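You operate a simulated robot arm through the tools that you are given. There is no shell and no other tool.

You are at the controls of a simulated robot arm. One attempt, no reset.

JOB
Press the glued board on the green rack tray under the grey weight till its glue turns brown.
Fine: pull the tray out for it; then weight back where it stood and tray pushed in. Set down upright: what you pick out. Where these are worked on the way, their far stop is far enough and under half their travel is too little: green rack tray.
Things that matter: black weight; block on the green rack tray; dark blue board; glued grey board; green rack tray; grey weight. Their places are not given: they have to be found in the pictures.

The check looks at the end state, three seconds after you hand in, the way a careful person would. Anything else that was tipped, shoved, dropped, spilled or broken makes it a failure.

ROBOT AND FRAMES
A 7-joint arm with a two-finger gripper, fixed in place. Base frame: the origin is on the floor under the middle of its stand, x ahead of it, y to its left, z up. Units: mm, degrees, N and s.
With the tool pointing down near the work surface it reaches from about 340 to 720 mm from the base axis. Its first joint turns from -66.0 to 66.0 degrees. Payload 2.45 kg.
Tool frame: the origin (TCP) lies between the finger pads and is the grasp point; the fingertips stand 26 mm ahead of it; z points along the fingers, y is the line along which they close. The gripper opens to 96 mm; its body begins 69 mm behind the TCP.
Orientation is told as [roll, pitch, yaw] about the base's x, y, z axes, in that order, counted from this pose: with the fingers straight down and closing along the base's y, the tool's x points along the base's -x, its y along +y and its z along -z.

CONTROLS
- The arm moves only by the tool move_arm. Its argument "rows" is text: rows parted by semicolons, each of 7 numbers parted by spaces: the shift along the tool's x, y, z in mm, then the turn, a rotation vector about the tool's x, y, z in degrees, then the finger opening in mm, from 0 to 96. In form: tx ty tz rx ry rz gripper; .... A call has 1 to 20 rows; each row shifts and turns the commanded pose from where the row before left it, along the tool's axes as they then stand. A row lasts 0.2 s, in which the tool goes at most 50 mm and 8.6 degrees; a call with a longer step from one row to the next is refused whole, and so is a gripper value outside its range. A pose out of reach is approached as far as the arm can. The call stops where the force on the tool passes 90 N (or 10 N more than at its start, if that is more) or the arm is blocked; 0.2 s more then pass. Each finger travels about 50 mm/s and halts on what it meets, pressing with about 29 N; the grip force reading is that of the motor and also rises with nothing between the fingers. The clock runs only during rows and for 0.2 s after the last one: add rows that do not move to give the fingers time. The reply holds the time, the measured pose of the TCP, the force on the tool along the base axes, the opening and the grip force, in the units named above and with some noise, with the torque about the TCP (base axes, N m) and any sound that the robot's microphone picked up.
- Cameras (640 x 400 px; columns grow to the right, rows downward): "scene" is fixed at [155.5, -391.3, 1415.6]; the picture's right is [0.84, -0.55, 0.00], its down [-0.36, -0.55, -0.75] and it looks along [0.41, 0.63, -0.66] (base axes); focal length 328 px, centre (320, 200). "wrist" rides on the gripper at [82, 3, -98] in the tool frame; the picture's right is [-0.04, 1.00, 0.00], its down [-0.73, -0.03, -0.68] and it looks along [-0.68, -0.03, 0.73] (tool axes); focal length 256 px, centre (320, 200).
- get_image(camera): a new picture of that camera. It takes no simulated time.
- probe_pixels(camera, pixels): for up to 12 pixels [column, row] of the newest picture of that camera ("zoom" is the newest enlarged one), the place [x, y, z] in the base frame of the surface seen there, good to about 2 mm. It takes no simulated time.
- close_up(camera, box): a new picture of the part [left, top, right, bottom] of that camera's present view, enlarged. It takes no simulated time.
- job_done(): hands the job in; it is judged then, once.

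Open the gripper and draw the arm clear of the work before you hand the job in, unless the task says otherwise.

The tools are called after "Emit:" as a command line: name --argument value ..., lists and objects as JSON in quotes. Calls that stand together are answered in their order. move_arm: Moves the arm, as the interface text tells. Its arguments: {"type":"object","properties":{"rows":{"type":"string"}},"required":["rows"]} The other tools are called the same way: get_image (camera) takes a picture; probe_pixels (camera, pixels) gives the place of the surface under pixels of a picture; close_up (camera, box) takes an enlarged picture of a part of a camera's view; job_done () hands the job in.

At the start:

```text
time_s: 0.0
tool_pos: [286.7, 189.2, 1153.0]
tcp_rot: [0.1, 0.0, 0.0]
force: [-0.3, 0.1, -0.1]
torque: [0.03, 0.02, 0.02]
opening: 96.1
gripper_force: 0.1
```

scene: 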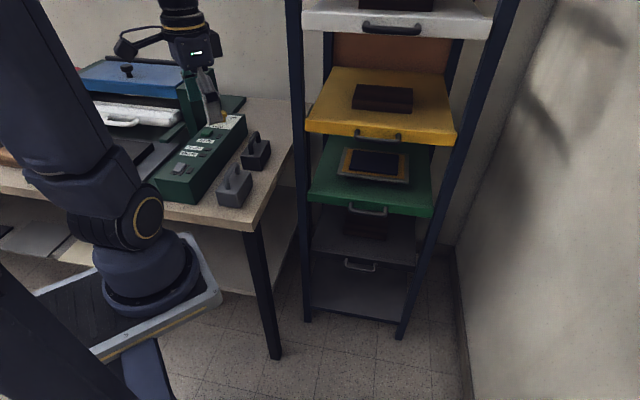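
wrist: 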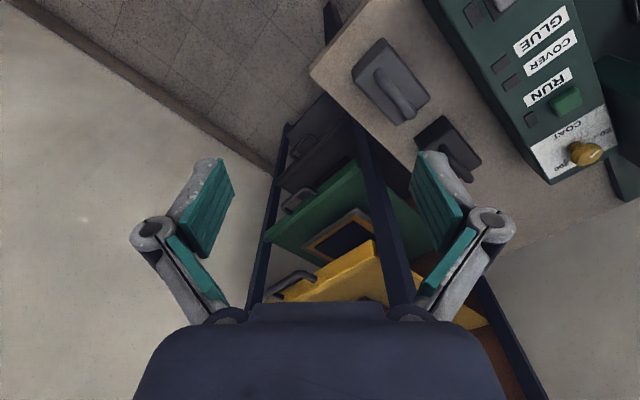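

I start by looking closer at the green rack tray (around pixel 370,175 in the scene) and at the two weights on the bench (235,185 and 255,150).

Emit:
close_up --camera "scene" --box '[290, 60, 470, 240]'

Emit:
close_up --camera "scene" --box '[0, 20, 300, 240]'

```text
2.22 times, centred on (380, 150) of scene
```

zoom: 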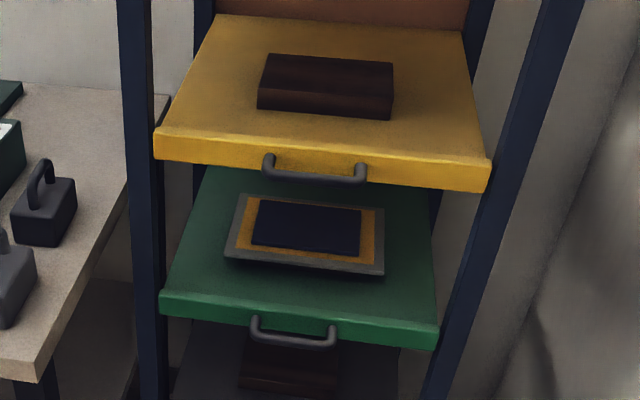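

```text
1.82 times, centred on (150, 130) of scene
```

zoom: 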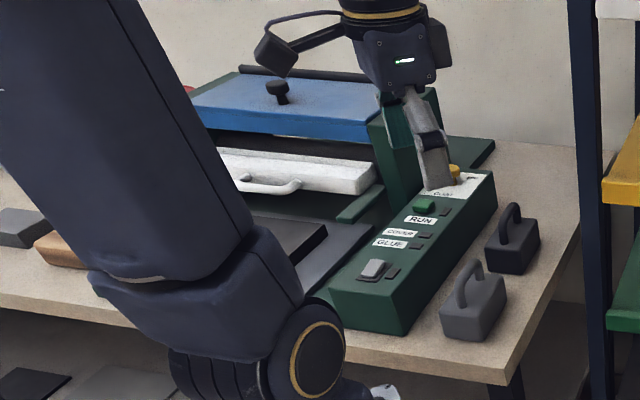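

The weights and the stacked boards (grey board, orange glue, dark blue board on top) are visible; I probe the tray, its handle, and the rack posts from the scene picture.

Emit:
get_image --camera "scene"

Emit:
close_up --camera "scene" --box '[290, 60, 470, 240]'

Emit:
probe_pixels --camera "zoom" --pixels '[[256, 206], [360, 210], [357, 256], [252, 241], [240, 198], [383, 210], [381, 273], [226, 258], [163, 293], [438, 330], [262, 332], [330, 340]]'

Emit:
probe_pixels --camera "zoom" --pixels '[[163, 305], [436, 345], [205, 172], [432, 210], [255, 318], [335, 328], [293, 340], [156, 132], [488, 165], [270, 160], [362, 168], [315, 178]]'

Emit:
probe_pixels --camera "scene" --pixels '[[236, 175], [236, 168], [222, 190], [245, 200], [252, 178], [257, 137], [245, 155], [264, 165], [270, 145], [255, 145], [240, 225], [290, 130]]'

```text
taken
```

scene: 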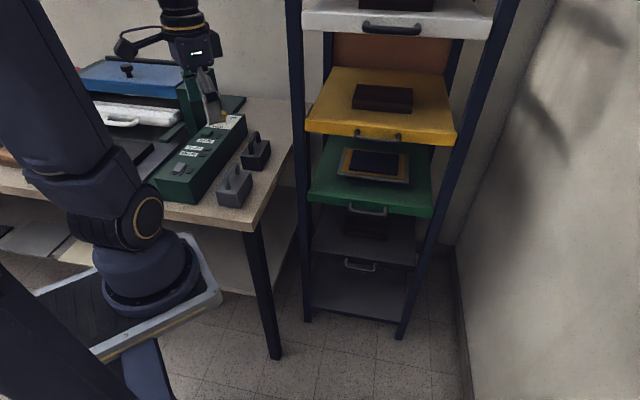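

```text
2.22 times, centred on (380, 150) of scene
```

zoom: 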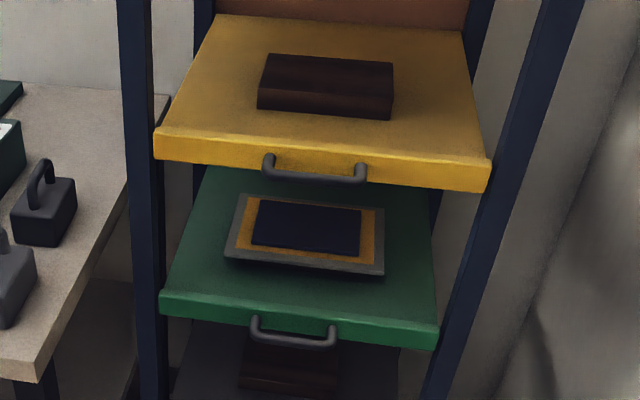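

```text
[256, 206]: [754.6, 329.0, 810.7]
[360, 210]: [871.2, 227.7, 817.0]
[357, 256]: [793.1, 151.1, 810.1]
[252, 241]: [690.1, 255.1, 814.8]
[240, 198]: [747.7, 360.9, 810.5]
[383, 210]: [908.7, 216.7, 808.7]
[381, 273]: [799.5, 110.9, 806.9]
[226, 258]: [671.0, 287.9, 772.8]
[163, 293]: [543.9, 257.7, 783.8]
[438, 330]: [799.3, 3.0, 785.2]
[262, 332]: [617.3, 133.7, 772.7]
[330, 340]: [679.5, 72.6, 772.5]
```

```text
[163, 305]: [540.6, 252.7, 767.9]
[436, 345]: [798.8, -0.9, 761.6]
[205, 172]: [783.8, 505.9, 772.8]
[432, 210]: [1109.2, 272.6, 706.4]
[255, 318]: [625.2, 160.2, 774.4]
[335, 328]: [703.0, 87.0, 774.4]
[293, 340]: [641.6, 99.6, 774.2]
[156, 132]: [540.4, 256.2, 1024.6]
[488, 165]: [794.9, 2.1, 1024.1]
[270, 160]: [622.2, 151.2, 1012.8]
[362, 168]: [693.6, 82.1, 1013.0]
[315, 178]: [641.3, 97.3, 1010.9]
```

```text
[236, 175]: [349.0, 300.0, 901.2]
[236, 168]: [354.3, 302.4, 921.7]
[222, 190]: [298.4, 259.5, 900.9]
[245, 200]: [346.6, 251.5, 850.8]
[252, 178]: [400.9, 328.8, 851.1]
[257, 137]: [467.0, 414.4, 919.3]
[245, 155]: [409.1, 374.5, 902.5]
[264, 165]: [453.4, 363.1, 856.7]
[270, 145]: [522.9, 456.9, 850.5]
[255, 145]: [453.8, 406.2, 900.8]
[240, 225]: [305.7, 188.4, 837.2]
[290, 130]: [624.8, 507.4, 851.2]
```

The rack faces along (-0.7,-0.7): tray front edge runs from about (544,258) to (799,3) with the handle near (641,99,773). Now I use the wrist picture to measure the weights more exactly (grey at about 390,80, black at 447,150).

Emit:
close_up --camera "wrist" --box '[320, 20, 500, 200]'

Emit:
probe_pixels --camera "zoom" --pixels '[[250, 50], [390, 160], [280, 235], [115, 140], [200, 115], [260, 200], [290, 240], [230, 160], [440, 210], [575, 310], [460, 290], [520, 320]]'

Emit:
close_up --camera "scene" --box '[200, 110, 300, 230]'

```text
2.22 times, centred on (410, 110) of wrist
```

zoom: 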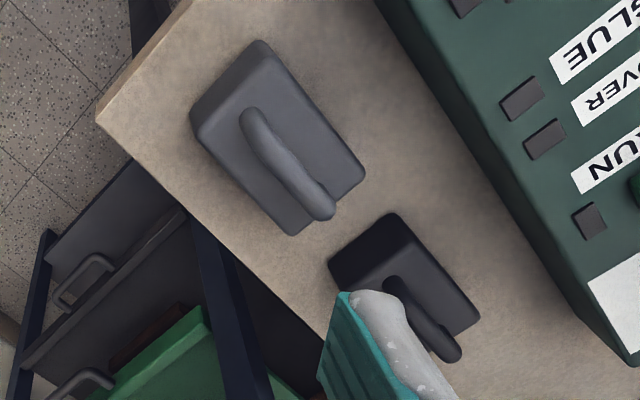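

```text
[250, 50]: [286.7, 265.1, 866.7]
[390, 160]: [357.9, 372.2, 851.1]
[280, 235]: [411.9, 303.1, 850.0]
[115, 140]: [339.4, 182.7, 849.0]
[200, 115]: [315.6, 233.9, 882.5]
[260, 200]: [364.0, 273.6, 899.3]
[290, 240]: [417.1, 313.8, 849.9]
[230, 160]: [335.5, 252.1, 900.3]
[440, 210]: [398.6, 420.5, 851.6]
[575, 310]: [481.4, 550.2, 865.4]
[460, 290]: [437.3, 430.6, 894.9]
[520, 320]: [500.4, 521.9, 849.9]
```

```text
3.33 times, centred on (250, 170) of scene
```

zoom: 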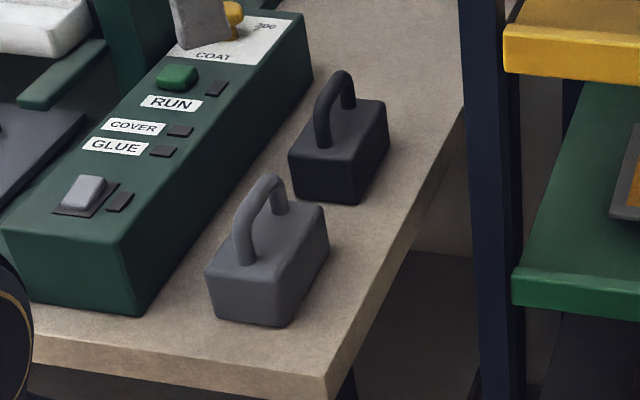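

The grey weight is a box with an arched handle running along its length; I probe the corners and handle on this fresh zoom (handle top near 262,190; box top corners near 208,272 / 325,205).

Emit:
probe_pixels --camera "zoom" --pixels '[[210, 270], [282, 290], [325, 212], [292, 215], [243, 255], [240, 225], [258, 186], [272, 181], [281, 205], [283, 215], [280, 322], [210, 305]]'

Emit:
probe_pixels --camera "zoom" --pixels '[[325, 130], [320, 105], [338, 76], [345, 78], [350, 100], [292, 155], [355, 165], [386, 105], [328, 260], [250, 270], [300, 230], [265, 230]]'

```text
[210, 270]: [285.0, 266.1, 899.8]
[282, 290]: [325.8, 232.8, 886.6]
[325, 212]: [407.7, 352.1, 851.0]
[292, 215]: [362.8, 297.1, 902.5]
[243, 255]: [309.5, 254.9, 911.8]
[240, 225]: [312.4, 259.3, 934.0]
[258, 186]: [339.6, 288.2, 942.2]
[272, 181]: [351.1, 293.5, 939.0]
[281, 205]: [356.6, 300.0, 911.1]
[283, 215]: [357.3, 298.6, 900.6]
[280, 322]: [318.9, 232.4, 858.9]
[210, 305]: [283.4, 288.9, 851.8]
```

```text
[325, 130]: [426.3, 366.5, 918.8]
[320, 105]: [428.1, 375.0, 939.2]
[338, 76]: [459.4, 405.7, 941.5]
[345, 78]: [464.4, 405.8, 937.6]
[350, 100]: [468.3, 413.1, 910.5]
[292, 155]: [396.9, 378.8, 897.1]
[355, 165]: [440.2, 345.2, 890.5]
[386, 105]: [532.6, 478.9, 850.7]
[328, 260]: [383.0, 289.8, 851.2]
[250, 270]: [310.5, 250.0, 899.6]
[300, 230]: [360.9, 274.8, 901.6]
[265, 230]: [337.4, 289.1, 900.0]
```

The grey weight's handle is centred near (334,277) with its top at z≈943, running along the 45° direction; the tray handle bar is at about (645,103,771). First I swing the arm out in front of the rack with clear space, before turning the tool toward the tray handle.

Emit:
move_arm --rows "-24 -26 6 0 0 0 96;-24 -26 6 0 0 0 96;-24 -26 6 0 0 0 96;-24 -26 6 0 0 0 96;-24 -26 6 0 0 0 96;-24 -26 6 0 0 0 96;-24 -26 6 0 0 0 96;-24 -26 6 0 0 0 96"

```text
time_s: 1.8
tool_pos: [478.9, -18.2, 1105.7]
tcp_rot: [-0.1, 0.0, 0.0]
force: [-0.4, -0.2, 0.4]
torque: [0.05, -0.01, 0.01]
opening: 96.2
gripper_force: 0.1
```

The move tracked well. Now I turn the tool 45° about its axis and then tilt it toward the rack (fingers pointing toward the tray, 35° below horizontal), staying in place.

Emit:
move_arm --rows "0 0 0 0 0 7.5 96;0 0 0 0 0 7.5 96;0 0 0 0 0 7.5 96;0 0 0 0 0 7.5 96;0 0 0 0 0 7.5 96;0 0 0 0 0 7.5 96;0 0 0 -7.857 0 0 60;0 0 0 -7.857 0 0 60;0 0 0 -7.857 0 0 60;0 0 0 -7.857 0 0 60;0 0 0 -7.857 0 0 60;0 0 0 -7.857 0 0 60;0 0 0 -7.857 0 0 60"

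Emit:
get_image --camera "scene"

Emit:
get_image --camera "wrist"

```text
time_s: 4.6
tool_pos: [478.8, -17.9, 1105.8]
tcp_rot: [55.2, -0.1, -45.2]
force: [-0.6, -1.1, -0.1]
torque: [0.0, -0.03, -0.03]
opening: 59.8
gripper_force: 0.1
```

```text
taken
```

scene: 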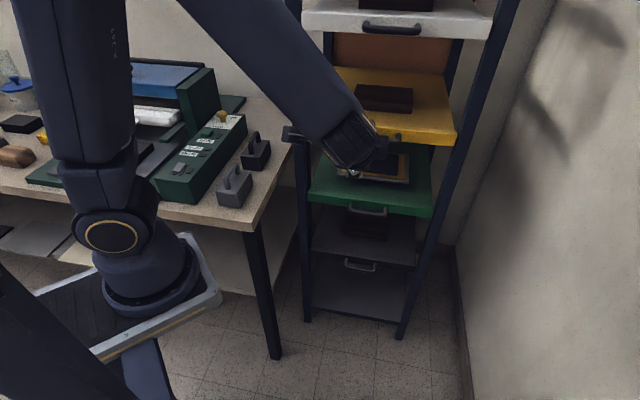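

```text
taken
```

wrist: 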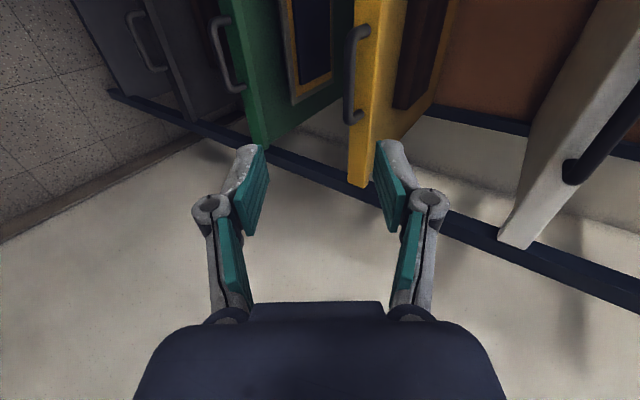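

The tilt worked (roll 55, yaw -45) and the wrist view shows the green tray's handle at about (228,55). I probe it for a refined position.

Emit:
close_up --camera "wrist" --box '[180, 0, 380, 125]'

Emit:
probe_pixels --camera "wrist" --pixels '[[213, 22], [214, 40], [220, 60], [227, 78], [234, 90], [242, 90], [222, 18], [240, 60], [262, 110], [250, 60], [290, 70], [310, 40]]'

```text
3.20 times, centred on (280, 62) of wrist
```

zoom: 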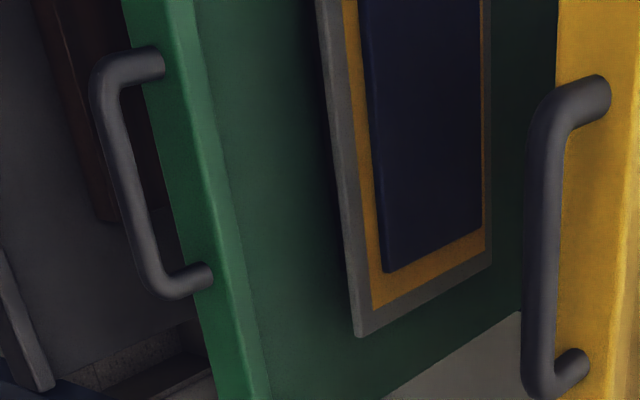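

```text
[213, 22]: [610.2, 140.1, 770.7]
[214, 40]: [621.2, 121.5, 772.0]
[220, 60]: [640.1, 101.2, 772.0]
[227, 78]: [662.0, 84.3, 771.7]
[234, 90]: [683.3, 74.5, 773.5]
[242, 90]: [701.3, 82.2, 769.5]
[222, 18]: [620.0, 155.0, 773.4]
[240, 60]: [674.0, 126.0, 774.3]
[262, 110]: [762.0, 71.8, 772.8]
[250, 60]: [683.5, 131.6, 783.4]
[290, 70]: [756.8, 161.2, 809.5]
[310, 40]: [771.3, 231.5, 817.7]
```

Bar axis is about (644.5,104.3,768) and tray front plane lies 37 mm behind it. I move to a pre-grasp point 110 mm short of the bar with the fingers narrowed to 30 mm so the upper finger fits in the gap.

Emit:
move_arm --rows "-3.85 -19.99 31.3 0 0 0 30;-3.85 -19.99 31.3 0 0 0 30;-3.85 -19.99 31.3 0 0 0 30;-3.85 -19.99 31.3 0 0 0 30;-3.85 -19.99 31.3 0 0 0 30;-3.85 -19.99 31.3 0 0 0 30;-3.85 -19.99 31.3 0 0 0 30;-3.85 -19.99 31.3 0 0 0 30"

Emit:
get_image --camera "scene"

Emit:
get_image --camera "wrist"

```text
time_s: 6.4
tool_pos: [583.0, 39.8, 830.2]
tcp_rot: [55.1, -0.1, -45.0]
force: [0.4, 0.0, -0.7]
torque: [0.0, -0.03, -0.02]
opening: 29.6
gripper_force: 0.0
```

```text
taken
```

scene: 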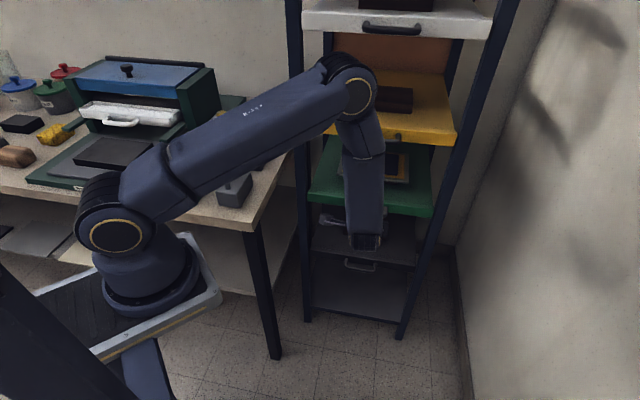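

```text
taken
```

wrist: 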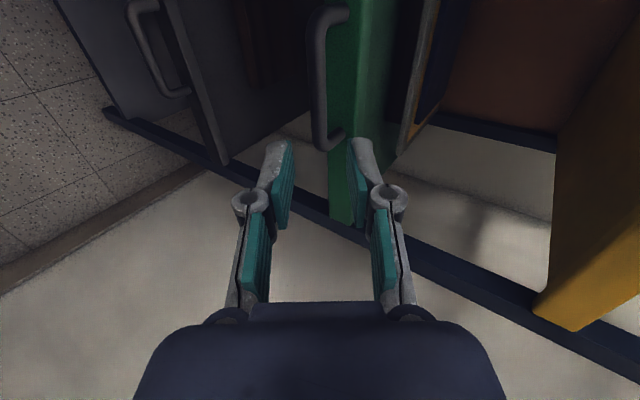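

Handle now sits ahead of the fingers (bar at about (320,75) in the wrist view). I check how close the elbow at scene (350,85) is to the yellow tray and rack before advancing.

Emit:
probe_pixels --camera "scene" --pixels '[[360, 90], [345, 60], [375, 85], [378, 130], [365, 155], [365, 210], [368, 240], [330, 215], [385, 100], [300, 90]]'

Emit:
probe_pixels --camera "wrist" --pixels '[[322, 20], [317, 50], [316, 90], [320, 130], [330, 140], [355, 100], [365, 60], [410, 100]]'

```text
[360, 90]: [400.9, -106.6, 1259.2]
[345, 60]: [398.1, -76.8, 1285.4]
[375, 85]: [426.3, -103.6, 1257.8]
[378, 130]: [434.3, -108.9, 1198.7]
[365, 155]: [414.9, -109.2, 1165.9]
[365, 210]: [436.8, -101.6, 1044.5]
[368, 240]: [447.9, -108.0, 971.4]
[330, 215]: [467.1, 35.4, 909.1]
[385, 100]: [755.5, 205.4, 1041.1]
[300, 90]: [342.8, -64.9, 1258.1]
```

```text
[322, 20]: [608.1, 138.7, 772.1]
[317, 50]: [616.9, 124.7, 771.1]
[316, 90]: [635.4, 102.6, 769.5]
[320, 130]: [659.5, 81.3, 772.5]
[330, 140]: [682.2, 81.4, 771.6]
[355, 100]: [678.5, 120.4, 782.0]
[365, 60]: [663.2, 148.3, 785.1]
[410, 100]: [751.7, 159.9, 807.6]
```

Elbow is well clear at (400,-105,1260). I advance 98 mm along the fingers so that the bar lies between the pads, then look.

Emit:
move_arm --rows "0 0 19.6 0 0 0 30;0 0 19.6 0 0 0 30;0 0 19.6 0 0 0 30;0 0 19.6 0 0 0 30;0 0 19.6 0 0 0 30"

Emit:
get_image --camera "wrist"

```text
time_s: 7.6
tool_pos: [639.8, 98.0, 775.5]
tcp_rot: [55.1, 0.0, -44.9]
force: [0.7, 0.2, -0.3]
torque: [-0.01, 0.0, 0.02]
opening: 30.1
gripper_force: 0.0
```

```text
taken
```

wrist: 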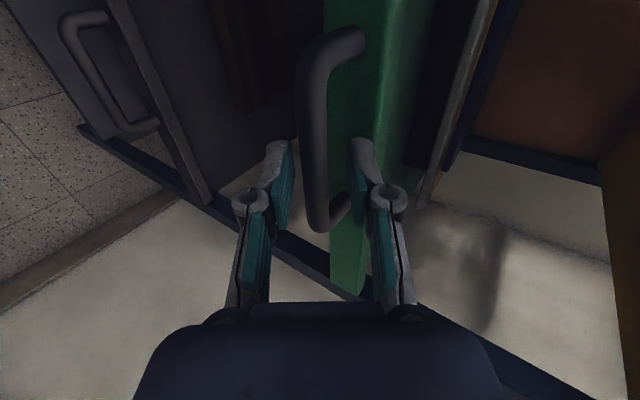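

The bar lies between the two fingers with no contact force. I close the gripper on it.

Emit:
move_arm --rows "0 0 0 0 0 0 0;0 0 0 0 0 0 0;0 0 0 0 0 0 0;0 0 0 0 0 0 0"

Emit:
get_image --camera "wrist"

```text
time_s: 8.6
tool_pos: [638.1, 95.6, 773.5]
tcp_rot: [54.7, 0.1, -45.0]
force: [-0.4, -1.7, -24.1]
torque: [-0.3, 0.02, -0.17]
opening: 13.0
gripper_force: 39.4
```

```text
taken
```

wrist: 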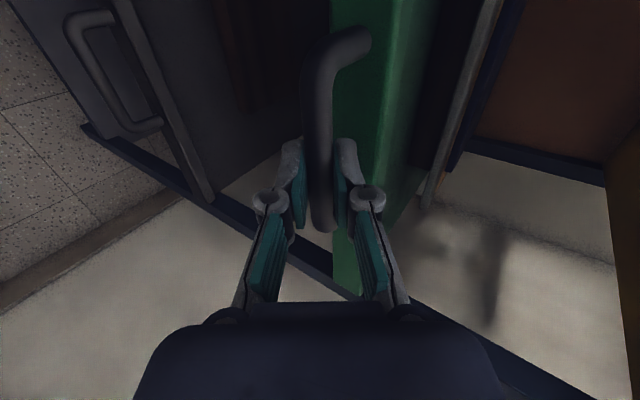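

The grip holds the bar (opening 13 mm) with a small side load from the bar sitting slightly low. I relieve that by 3.3 mm along the closing axis and start a gentle pull outward of about 88 mm.

Emit:
move_arm --rows "0 -3.3 0 0 0 0 0;0 -1.15 -1.64 0 0 0 0;0 -2.29 -3.28 0 0 0 0;0 -3.44 -4.91 0 0 0 0;0 -4.59 -6.55 0 0 0 0;0 -4.59 -6.55 0 0 0 0;0 -4.59 -6.55 0 0 0 0;0 -4.59 -6.55 0 0 0 0;0 -4.59 -6.55 0 0 0 0;0 -4.59 -6.55 0 0 0 0;0 -4.59 -6.55 0 0 0 0;0 -4.59 -6.55 0 0 0 0;0 -3.44 -4.91 0 0 0 0;0 -2.29 -3.28 0 0 0 0;0 -1.15 -1.64 0 0 0 0"

Emit:
get_image --camera "scene"

Emit:
get_image --camera "wrist"

```text
time_s: 11.8
tool_pos: [575.0, 33.6, 772.3]
tcp_rot: [55.0, 0.0, -45.0]
force: [1.9, 0.6, -1.6]
torque: [-0.09, -0.12, -0.26]
opening: 13.1
gripper_force: 39.5
```

```text
taken
```

scene: 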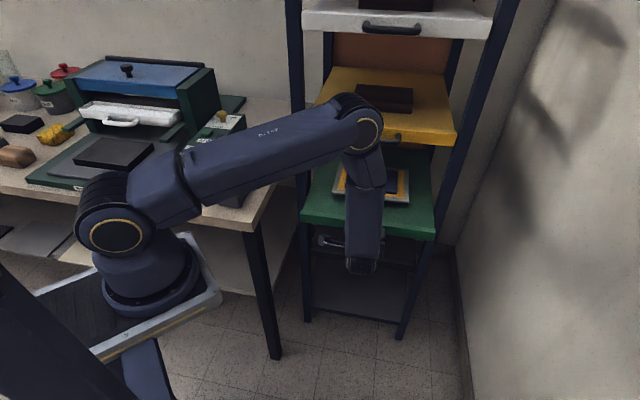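

```text
taken
```

wrist: 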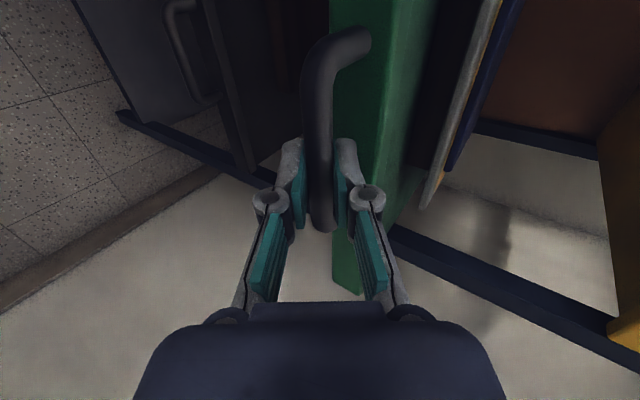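

The tray follows easily (force under 3 N, moved about 88 mm). I continue the same gentle pull for another ~104 mm.

Emit:
move_arm --rows "0 -1.15 -1.64 0 0 0 0;0 -2.29 -3.28 0 0 0 0;0 -3.44 -4.91 0 0 0 0;0 -4.59 -6.55 0 0 0 0;0 -4.59 -6.55 0 0 0 0;0 -4.59 -6.55 0 0 0 0;0 -4.59 -6.55 0 0 0 0;0 -4.59 -6.55 0 0 0 0;0 -4.59 -6.55 0 0 0 0;0 -4.59 -6.55 0 0 0 0;0 -4.59 -6.55 0 0 0 0;0 -4.59 -6.55 0 0 0 0;0 -4.59 -6.55 0 0 0 0;0 -3.44 -4.91 0 0 0 0;0 -2.29 -3.28 0 0 0 0;0 -1.15 -1.64 0 0 0 0"

Emit:
get_image --camera "scene"

Emit:
get_image --camera "wrist"

```text
time_s: 15.2
tool_pos: [501.5, -40.7, 772.8]
tcp_rot: [55.2, 0.0, -45.0]
force: [1.9, 0.7, 22.0]
torque: [0.21, -0.15, -0.06]
opening: 12.9
gripper_force: 39.7
```

```text
taken
```

scene: 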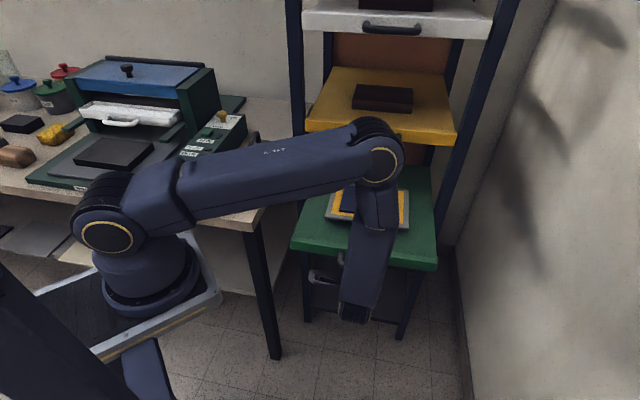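

```text
taken
```

wrist: 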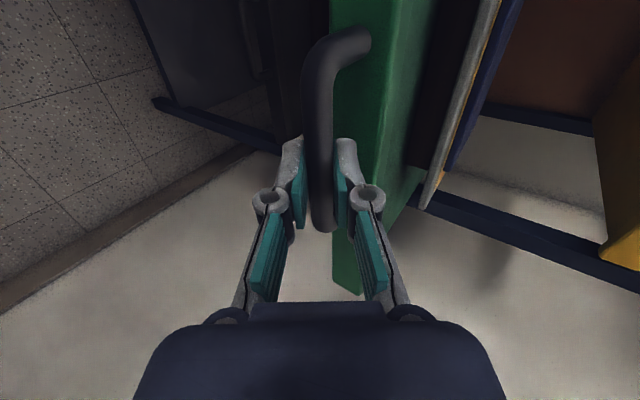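

The tray has come ~193 mm; a 22 N vertical load has built up, so I lift the command slightly and continue pulling slowly toward the stop.

Emit:
move_arm --rows "0 1.64 -1.15 0 0 0 0;0 -1.15 -1.64 0 0 0 0;0 -2.29 -3.28 0 0 0 0;0 -3.44 -4.91 0 0 0 0;0 -3.44 -4.91 0 0 0 0;0 -3.44 -4.91 0 0 0 0;0 -3.44 -4.91 0 0 0 0;0 -3.44 -4.91 0 0 0 0;0 -3.44 -4.91 0 0 0 0;0 -2.29 -3.28 0 0 0 0;0 -1.15 -1.64 0 0 0 0"

```text
time_s: 17.6
tool_pos: [467.9, -74.4, 773.0]
tcp_rot: [54.6, 0.0, -45.0]
force: [4.8, -3.4, -33.0]
torque: [-0.23, 0.12, -0.07]
opening: 12.9
gripper_force: 39.9
```

Now at ~241 mm with a -33 N vertical load; I lower the command 1.3 mm and keep pulling gently in a short stretch.

Emit:
move_arm --rows "0 -1.1 0.75 0 0 0 0;0 -1.15 -1.64 0 0 0 0;0 -2.29 -3.28 0 0 0 0;0 -3.44 -4.91 0 0 0 0;0 -3.44 -4.91 0 0 0 0;0 -3.44 -4.91 0 0 0 0;0 -2.29 -3.28 0 0 0 0;0 -1.15 -1.64 0 0 0 0"

Emit:
get_image --camera "scene"

```text
time_s: 19.4
tool_pos: [446.4, -95.4, 773.3]
tcp_rot: [55.0, 0.0, -45.0]
force: [2.5, 0.3, -18.4]
torque: [0.0, 0.26, 0.32]
opening: 12.9
gripper_force: 39.6
```

```text
taken
```

scene: 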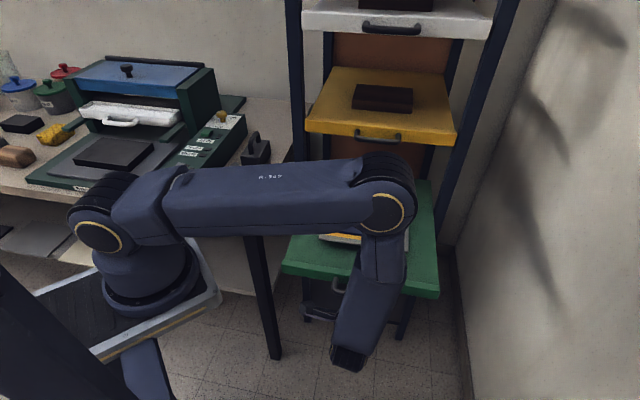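

About 271 mm out and pulling force is still low. I ease another ~30 mm while watching for the stop.

Emit:
move_arm --rows "0 -0.8 0.5 0 0 0 0;0 -1.15 -1.64 0 0 0 0;0 -2.29 -3.28 0 0 0 0;0 -2.29 -3.28 0 0 0 0;0 -2.29 -3.28 0 0 0 0;0 -2.29 -3.28 0 0 0 0;0 -2.29 -3.28 0 0 0 0;0 -2.29 -3.28 0 0 0 0;0 -1.15 -1.64 0 0 0 0"

```text
time_s: 21.4
tool_pos: [428.7, -114.0, 772.9]
tcp_rot: [55.1, 0.1, -45.0]
force: [0.8, 2.6, -4.8]
torque: [0.14, 0.09, 0.19]
opening: 13.0
gripper_force: 39.3
```

Around 298 mm out, still no stop felt. I ease a further 20 mm for clearance from the yellow tray's handle.

Emit:
move_arm --rows "0 -1.15 -1.64 0 0 0 0;0 -2.29 -3.28 0 0 0 0;0 -2.29 -3.28 0 0 0 0;0 -2.29 -3.28 0 0 0 0;0 -2.29 -3.28 0 0 0 0;0 -1.15 -1.64 0 0 0 0;0 0 0 0 0 0 0"

Emit:
get_image --camera "scene"

Emit:
get_image --camera "wrist"

```text
time_s: 23.0
tool_pos: [420.3, -121.9, 777.3]
tcp_rot: [56.8, -0.1, -44.5]
force: [37.3, 41.8, 18.4]
torque: [0.82, -0.32, -0.06]
opening: 13.7
gripper_force: 40.0
```

```text
taken
```

scene: 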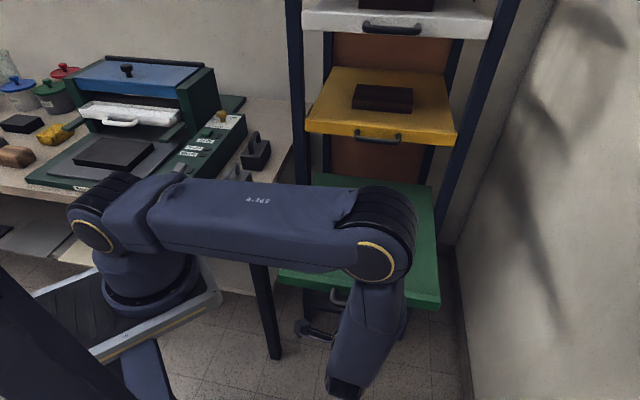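

```text
taken
```

wrist: 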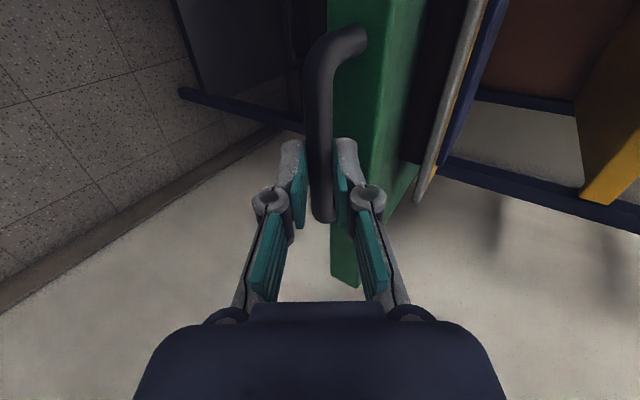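

The pull hit the far stop (56 N resisting, ~310 mm out). I back the command off about 9 mm to release the strain before opening the fingers.

Emit:
move_arm --rows "0 2.45 3.5 0 0 0 0;0 2.45 3.5 0 0 0 0;0 0 0 0 0 0 0"

```text
time_s: 23.8
tool_pos: [421.2, -120.5, 776.8]
tcp_rot: [56.3, -0.2, -45.0]
force: [-10.0, 10.9, 59.3]
torque: [1.05, -0.6, 0.09]
opening: 13.7
gripper_force: 40.3
```

There's now a 59 N vertical load (tool pressing down on the bar). I lift the command about 3 mm to cancel it before opening.

Emit:
move_arm --rows "0 1.23 -0.86 0 0 0 0;0 1.23 -0.86 0 0 0 0;0 0 0 0 0 0 0"

```text
time_s: 24.6
tool_pos: [422.1, -119.8, 777.3]
tcp_rot: [55.7, -0.1, -45.0]
force: [9.7, 19.4, 22.3]
torque: [0.4, -0.49, -0.23]
opening: 13.4
gripper_force: 39.8
```

Emit:
move_arm --rows "0 1.0 0.4 0 0 0 0;0 0.8 0.8 0 0 0 0;0 0 0 0 0 0 0"

```text
time_s: 25.4
tool_pos: [420.8, -121.2, 778.3]
tcp_rot: [55.5, 0.0, -45.0]
force: [6.4, 15.5, 20.1]
torque: [0.38, -0.37, -0.09]
opening: 13.3
gripper_force: 40.5
```

Loads are down to about 25 N, which is small. I open the fingers to 30 mm in place.

Emit:
move_arm --rows "0 0 0 0 0 0 16;0 0 0 0 0 0 20;0 0 0 0 0 0 26;0 0 0 0 0 0 30;0 0 0 0 0 0 30"

Emit:
get_image --camera "wrist"

```text
time_s: 26.6
tool_pos: [420.2, -122.8, 775.3]
tcp_rot: [54.9, 0.1, -45.1]
force: [-0.2, -0.4, -0.2]
torque: [0.04, 0.0, 0.0]
opening: 30.0
gripper_force: 0.2
```

```text
taken
```

wrist: 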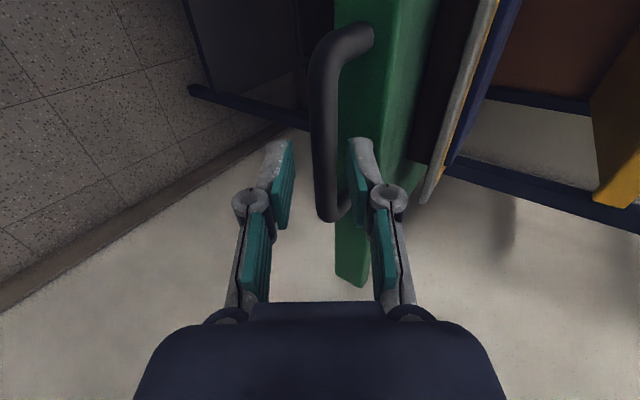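

Free of load and the bar is clearly between the open fingers. I note the bar's new position, then back straight out along the fingers.

Emit:
probe_pixels --camera "wrist" --pixels '[[322, 60], [318, 100], [320, 150], [322, 200], [352, 250], [345, 200]]'

Emit:
move_arm --rows "0 0 -15 0 0 0 30;0 0 -20 0 0 0 30;0 0 -25 0 0 0 30;0 0 -25 0 0 0 30;0 -10 -20 0 0 0 30"

```text
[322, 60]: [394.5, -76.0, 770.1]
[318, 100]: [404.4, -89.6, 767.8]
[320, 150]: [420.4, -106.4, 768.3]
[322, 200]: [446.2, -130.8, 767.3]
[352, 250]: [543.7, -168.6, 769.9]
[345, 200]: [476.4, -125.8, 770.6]
```

```text
time_s: 27.8
tool_pos: [355.8, -186.8, 827.0]
tcp_rot: [55.1, 0.1, -45.0]
force: [0.4, -0.5, 0.0]
torque: [-0.02, -0.03, 0.03]
opening: 30.0
gripper_force: 0.0
```

Backed off cleanly. I lift straight up about 270 mm and then undo the tilt so the tool points down again.

Emit:
move_arm --rows "0 27.8 -19.5 0 0 0 30;0 27.8 -19.5 0 0 0 30;0 27.8 -19.5 0 0 0 30;0 27.8 -19.5 0 0 0 30;0 27.8 -19.5 0 0 0 30;0 27.8 -19.5 0 0 0 30;0 27.8 -19.5 0 0 0 30;0 27.8 -19.5 0 0 0 30;0 0 0 7.857 0 0 60;0 0 0 7.857 0 0 60;0 0 0 7.857 0 0 60;0 0 0 7.857 0 0 60;0 0 0 7.857 0 0 60;0 0 0 7.857 0 0 60;0 0 0 7.857 0 0 60"

Emit:
get_image --camera "scene"

Emit:
get_image --camera "wrist"

```text
time_s: 31.0
tool_pos: [356.0, -187.8, 1100.1]
tcp_rot: [-0.1, -0.1, -45.0]
force: [1.1, -0.8, 0.7]
torque: [0.0, 0.01, 0.03]
opening: 59.8
gripper_force: 0.0
```

```text
taken
```

scene: 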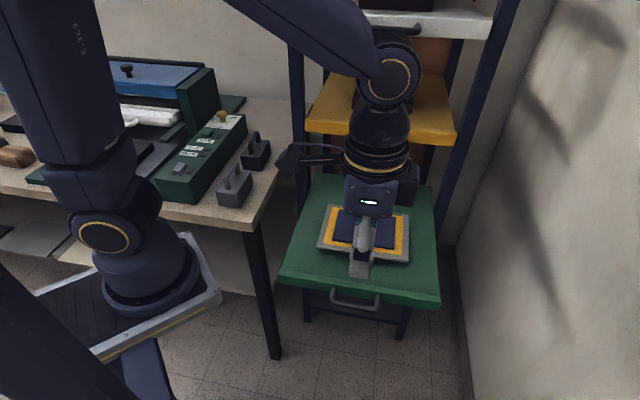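

```text
taken
```

wrist: 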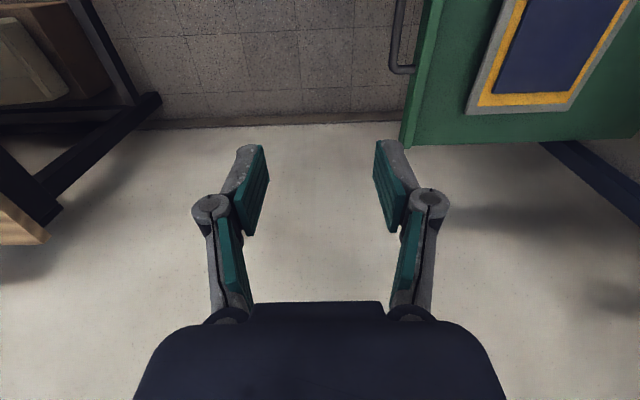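

Tool points down again at (356,-188,1100) and the board with its orange glue is fully out on the tray. Now I swing back toward the bench and turn the tool to yaw +45 so the fingers close across the grey weight's handle.

Emit:
move_arm --rows "15.56 30.5 0 0 0 0 70;15.56 30.5 0 0 0 0 70;15.56 30.5 0 0 0 0 70;15.56 30.5 0 0 0 0 70;15.56 30.5 0 0 0 0 70;15.56 30.5 0 0 0 0 70;15.56 30.5 0 0 0 0 70;0 0 0 0 0 -7.5 70;0 0 0 0 0 -7.5 70;0 0 0 0 0 -7.5 70;0 0 0 0 0 -7.5 70;0 0 0 0 0 -7.5 70;0 0 0 0 0 -7.5 70;0 0 0 0 0 -7.5 70;0 0 0 0 0 -7.5 70;0 0 0 0 0 -7.5 70;0 0 0 0 0 -7.5 70;0 0 0 0 0 -7.5 70;0 0 0 0 0 -7.5 70"

Emit:
get_image --camera "scene"

Emit:
get_image --camera "wrist"

```text
time_s: 35.0
tool_pos: [429.2, 41.2, 1100.7]
tcp_rot: [-0.1, 0.0, 45.2]
force: [-0.1, -0.8, 0.2]
torque: [0.0, 0.02, -0.01]
opening: 69.9
gripper_force: 0.1
```

```text
taken
```

scene: 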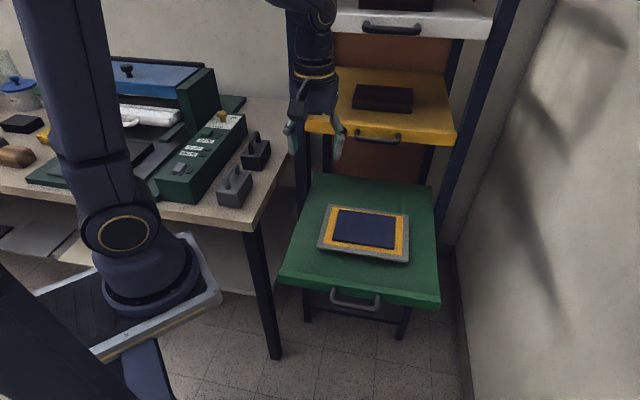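

```text
taken
```

wrist: 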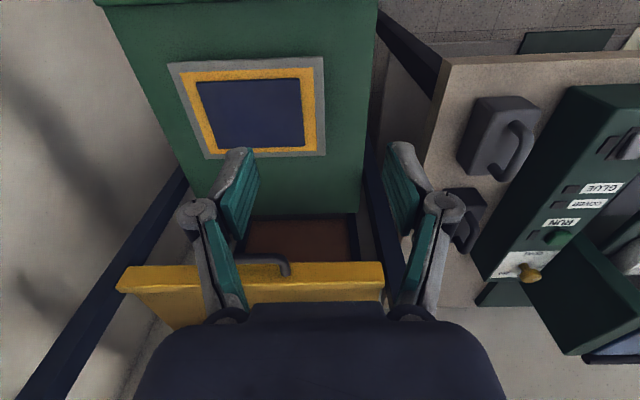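

The full tray is visible: grey board with orange glue rim and dark blue board on top, apparently resting on a block. I measure its corners and the tray from this picture.

Emit:
close_up --camera "scene" --box '[270, 165, 450, 320]'

Emit:
probe_pixels --camera "wrist" --pixels '[[198, 84], [298, 80], [304, 144], [216, 148], [172, 66], [321, 58], [324, 152], [207, 157], [187, 74], [250, 110], [150, 100], [345, 100]]'

Emit:
probe_pixels --camera "scene" --pixels '[[342, 211], [394, 215], [391, 246], [336, 241], [366, 228], [329, 207], [408, 213], [407, 260], [320, 245], [336, 208], [310, 260], [425, 270]]'

```text
2.58 times, centred on (360, 242) of scene
```

zoom: 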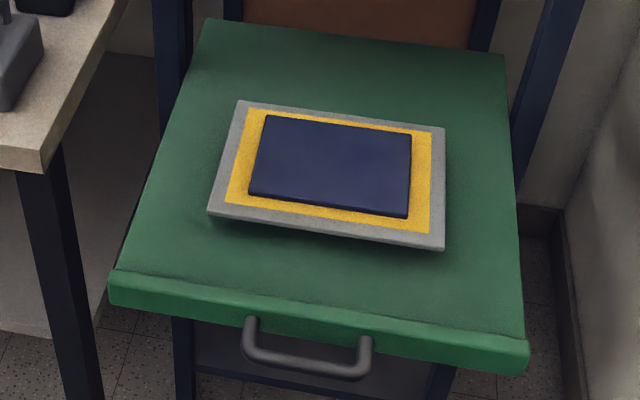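

```text
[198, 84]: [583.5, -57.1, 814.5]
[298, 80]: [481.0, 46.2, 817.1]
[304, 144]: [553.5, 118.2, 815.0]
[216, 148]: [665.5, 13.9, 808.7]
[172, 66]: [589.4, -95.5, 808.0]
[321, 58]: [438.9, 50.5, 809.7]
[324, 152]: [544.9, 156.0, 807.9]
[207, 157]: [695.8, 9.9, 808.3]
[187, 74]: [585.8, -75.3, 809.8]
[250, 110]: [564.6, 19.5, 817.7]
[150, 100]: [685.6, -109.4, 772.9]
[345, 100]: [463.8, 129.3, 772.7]
```

```text
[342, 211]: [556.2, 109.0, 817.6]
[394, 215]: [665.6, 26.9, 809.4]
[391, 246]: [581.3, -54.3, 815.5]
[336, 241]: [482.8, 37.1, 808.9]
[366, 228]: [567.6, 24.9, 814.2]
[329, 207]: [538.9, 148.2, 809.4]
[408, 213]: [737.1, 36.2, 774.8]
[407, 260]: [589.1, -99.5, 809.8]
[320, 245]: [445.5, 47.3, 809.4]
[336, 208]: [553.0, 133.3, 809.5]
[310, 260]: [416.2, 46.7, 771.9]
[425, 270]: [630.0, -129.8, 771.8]
```

Dark blue board is centred near (571,30) with top at z≈817, about 144 mm wide and 102 mm deep. Next I measure the grey weight's footprint from a wrist close-up (at about 500,135).

Emit:
close_up --camera "wrist" --box '[430, 70, 560, 270]'

Emit:
close_up --camera "wrist" --box '[440, 80, 560, 190]'

```text
2.00 times, centred on (495, 170) of wrist
```

zoom: 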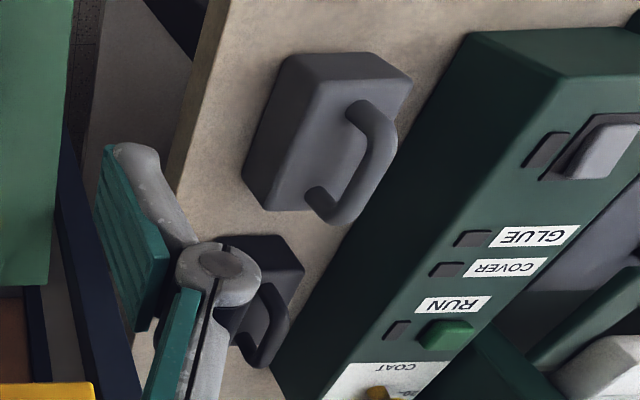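

```text
3.64 times, centred on (500, 135) of wrist
```

zoom: 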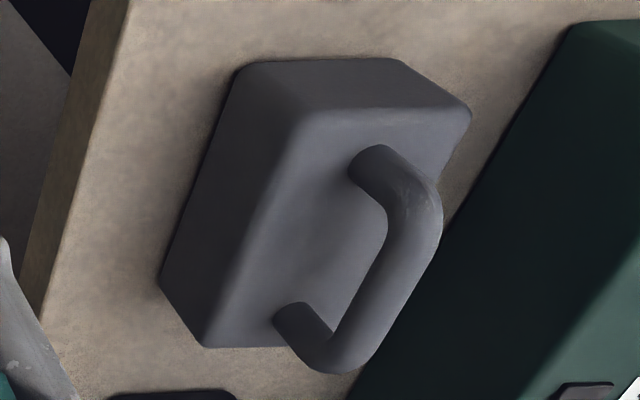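

Emit:
probe_pixels --camera "zoom" --pixels '[[240, 70], [300, 115], [205, 340], [164, 270], [465, 110], [390, 65], [375, 165], [298, 318], [430, 210], [340, 350], [400, 270], [280, 342]]'

```text
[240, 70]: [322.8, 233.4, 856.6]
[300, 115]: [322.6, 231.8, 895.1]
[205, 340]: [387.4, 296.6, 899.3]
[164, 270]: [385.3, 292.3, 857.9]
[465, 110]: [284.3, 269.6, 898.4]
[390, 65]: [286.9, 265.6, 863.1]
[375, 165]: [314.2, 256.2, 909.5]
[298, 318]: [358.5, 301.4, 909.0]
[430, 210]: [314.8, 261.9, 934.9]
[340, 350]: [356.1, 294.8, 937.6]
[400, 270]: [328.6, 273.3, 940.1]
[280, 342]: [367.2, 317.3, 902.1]
```

Grey weight's footprint is ~92×55 mm centred near (336,282), handle along the 45° line. I move above it at z≈1050 and check again before going down.

Emit:
move_arm --rows "-13 29.5 6.25 0 0 0 50;-13 29.5 6.25 0 0 0 50;-13 29.5 6.25 0 0 0 50;-13 29.5 6.25 0 0 0 50;-13 29.5 6.25 0 0 0 50;-13 29.5 6.25 0 0 0 50;-13 29.5 6.25 0 0 0 50;-13 29.5 6.25 0 0 0 50"

Emit:
get_image --camera "scene"

Emit:
get_image --camera "wrist"

```text
time_s: 36.8
tool_pos: [336.6, 283.3, 1050.5]
tcp_rot: [0.0, 0.0, 45.0]
force: [-0.6, 0.1, 0.3]
torque: [-0.02, 0.01, -0.01]
opening: 50.0
gripper_force: 0.1
```

```text
taken
```

scene: 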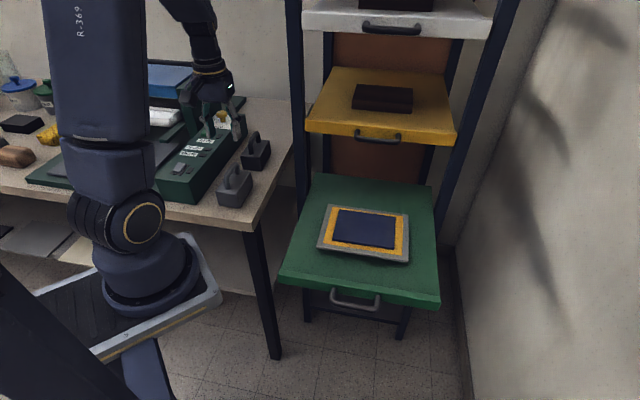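

```text
taken
```

wrist: 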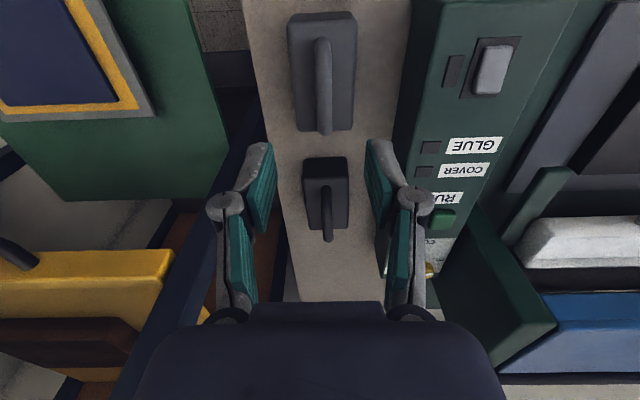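

The weight at (322,75) lines up with the tool axes. I probe the handle, box corners and the green machine's edge at (400,100) for finger clearance.

Emit:
probe_pixels --camera "wrist" --pixels '[[322, 45], [323, 80], [325, 125], [318, 90], [329, 90], [291, 25], [354, 18], [297, 125], [351, 125], [412, 60], [405, 130], [398, 150]]'

Emit:
close_up --camera "wrist" --box '[270, 0, 420, 145]'

```text
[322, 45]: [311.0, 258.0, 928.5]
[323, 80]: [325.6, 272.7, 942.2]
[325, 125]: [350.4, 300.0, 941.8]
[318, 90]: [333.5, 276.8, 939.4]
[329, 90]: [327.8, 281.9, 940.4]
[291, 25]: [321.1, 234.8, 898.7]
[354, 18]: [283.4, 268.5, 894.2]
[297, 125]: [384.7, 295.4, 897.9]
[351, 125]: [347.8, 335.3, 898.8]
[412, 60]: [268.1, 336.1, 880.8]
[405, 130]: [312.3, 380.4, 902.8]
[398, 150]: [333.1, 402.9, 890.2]
```

```text
2.76 times, centred on (345, 72) of wrist
```

zoom: 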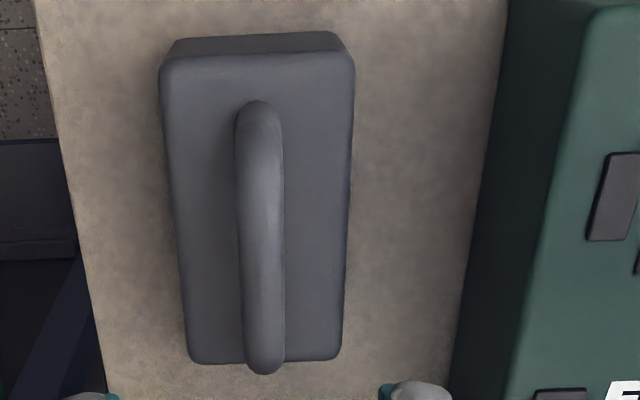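

Handle centreline is at about (334,283) with bar top z≈942; the machine edge is 84 mm away, so there is room. I correct by ~1.5 mm and descend 116 mm to put the pads around the handle bar.

Emit:
move_arm --rows "1.5 1.0 20 0 0 0 50;0 0 20 0 0 0 50;0 0 20 0 0 0 50;0 0 20 0 0 0 50;0 0 20 0 0 0 50;0 0 10 0 0 0 50;0 0 6 0 0 0 50"

Emit:
get_image --camera "wrist"

Emit:
close_up --camera "scene" --box '[160, 60, 300, 230]'

```text
time_s: 38.4
tool_pos: [335.7, 279.9, 933.8]
tcp_rot: [0.0, -0.1, 45.0]
force: [0.4, -0.2, 0.3]
torque: [-0.02, 0.02, 0.02]
opening: 50.1
gripper_force: 0.2
```

```text
taken
```

wrist: 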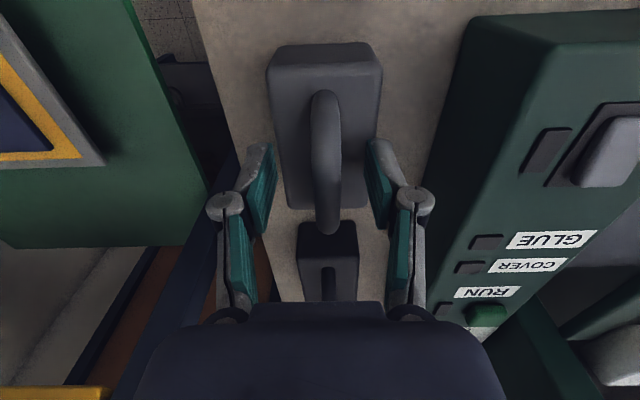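

```text
2.35 times, centred on (230, 145) of scene
```

zoom: 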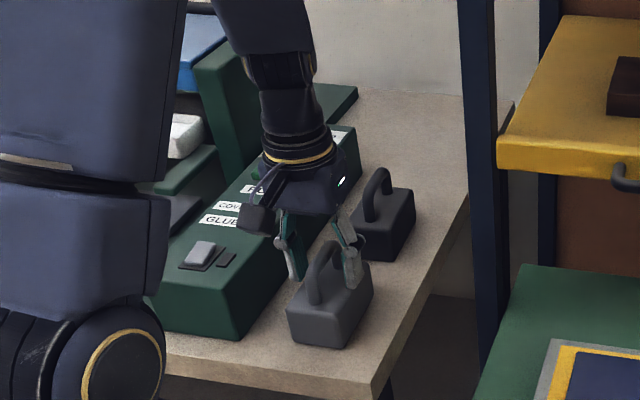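

The handle bar is centred between the pads. I close the gripper on it.

Emit:
move_arm --rows "0 0 0 0 0 0 30;0 0 0 0 0 0 22;0 0 0 0 0 0 16;0 0 0 0 0 0 10;0 0 0 0 0 0 0;0 0 0 0 0 0 0"

Emit:
get_image --camera "wrist"

```text
time_s: 39.8
tool_pos: [336.0, 280.2, 933.4]
tcp_rot: [0.0, 0.0, 45.0]
force: [-3.2, 3.3, -0.3]
torque: [0.09, -0.06, 0.04]
opening: 12.5
gripper_force: 28.7
```

```text
taken
```

wrist: 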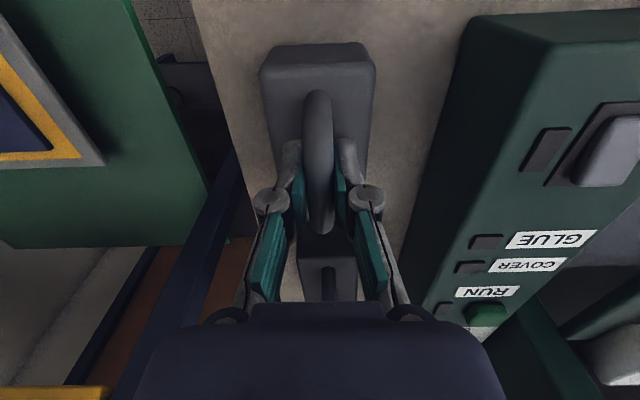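

Gripped at 12.5 mm opening; the weight shifted about 3 mm as the fingers centred it, so its original handle line corresponds to TCP (333.8,282.4). I lift slowly and check it hangs straight.

Emit:
move_arm --rows "0 0 -3 0 0 0 0;0 0 -6 0 0 0 0;0 0 -10 0 0 0 0;0 0 -12 0 0 0 0;0 0 -12 0 0 0 0"

Emit:
get_image --camera "wrist"

Emit:
close_up --camera "scene" --box '[160, 60, 300, 230]'

```text
time_s: 41.0
tool_pos: [333.5, 280.6, 977.9]
tcp_rot: [0.0, 0.1, 45.0]
force: [0.2, 0.7, -13.9]
torque: [-0.05, 0.05, 0.02]
opening: 12.7
gripper_force: 28.5
```

```text
taken
```

wrist: 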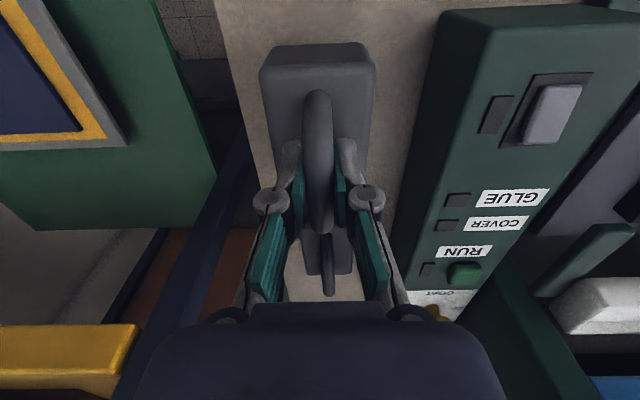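

```text
2.35 times, centred on (230, 145) of scene
```

zoom: 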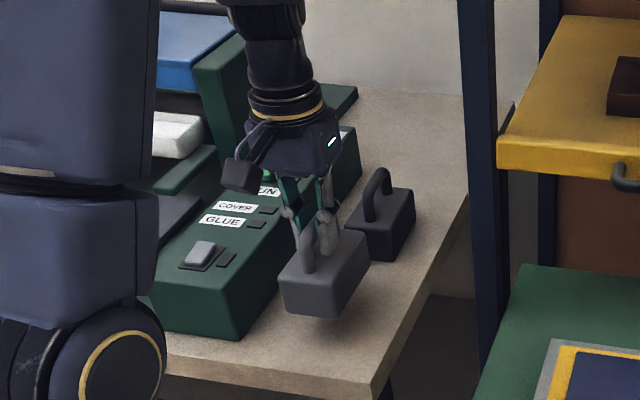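

The weight (about 1.4 kg) hangs level at 12.7 mm grip. I carry it sideways along the rack direction, ~344 mm, to above the board's centre (570,30), keeping it ~75 mm above the board.

Emit:
move_arm --rows "0 -8 0 0 0 0 0;0 -16 0 0 0 0 0;1.25 -24 0 0 0 0 0;1.25 -28 0 0 0 0 0;1.25 -28 0 0 0 0 0;1.25 -28 0 0 0 0 0;1.25 -28 0 0 0 0 0;1.25 -28 0 0 0 0 0;1.25 -28 0 0 0 0 0;1.25 -28 0 0 0 0 0;1.25 -28 0 0 0 0 0;1.2 -28 0 0 0 0 0;0 -24 0 0 0 0 0;0 -12 0 0 0 0 0;0 -8.2 0 0 0 0 0;0 0 0 0 0 0 0"

Emit:
get_image --camera "scene"

Emit:
get_image --camera "wrist"

```text
time_s: 44.4
tool_pos: [568.7, 28.9, 976.4]
tcp_rot: [0.1, 0.0, 44.9]
force: [-0.9, 0.2, -12.9]
torque: [-0.03, 0.05, 0.02]
opening: 12.7
gripper_force: 28.8
```

```text
taken
```

scene: 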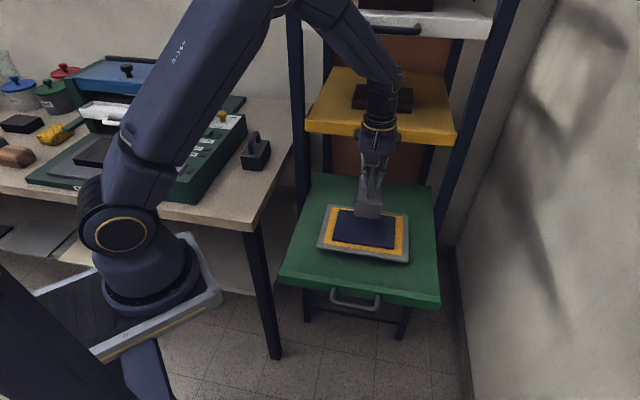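

```text
taken
```

wrist: 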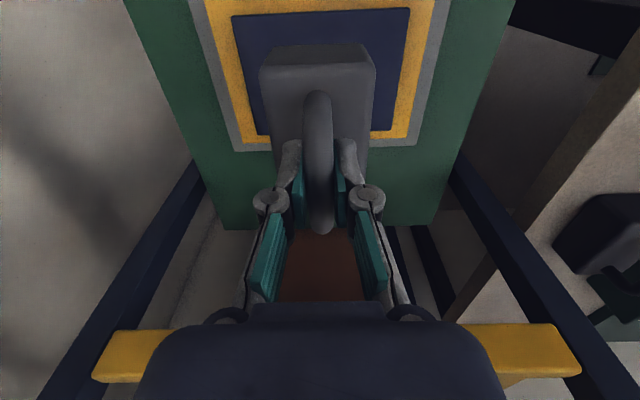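

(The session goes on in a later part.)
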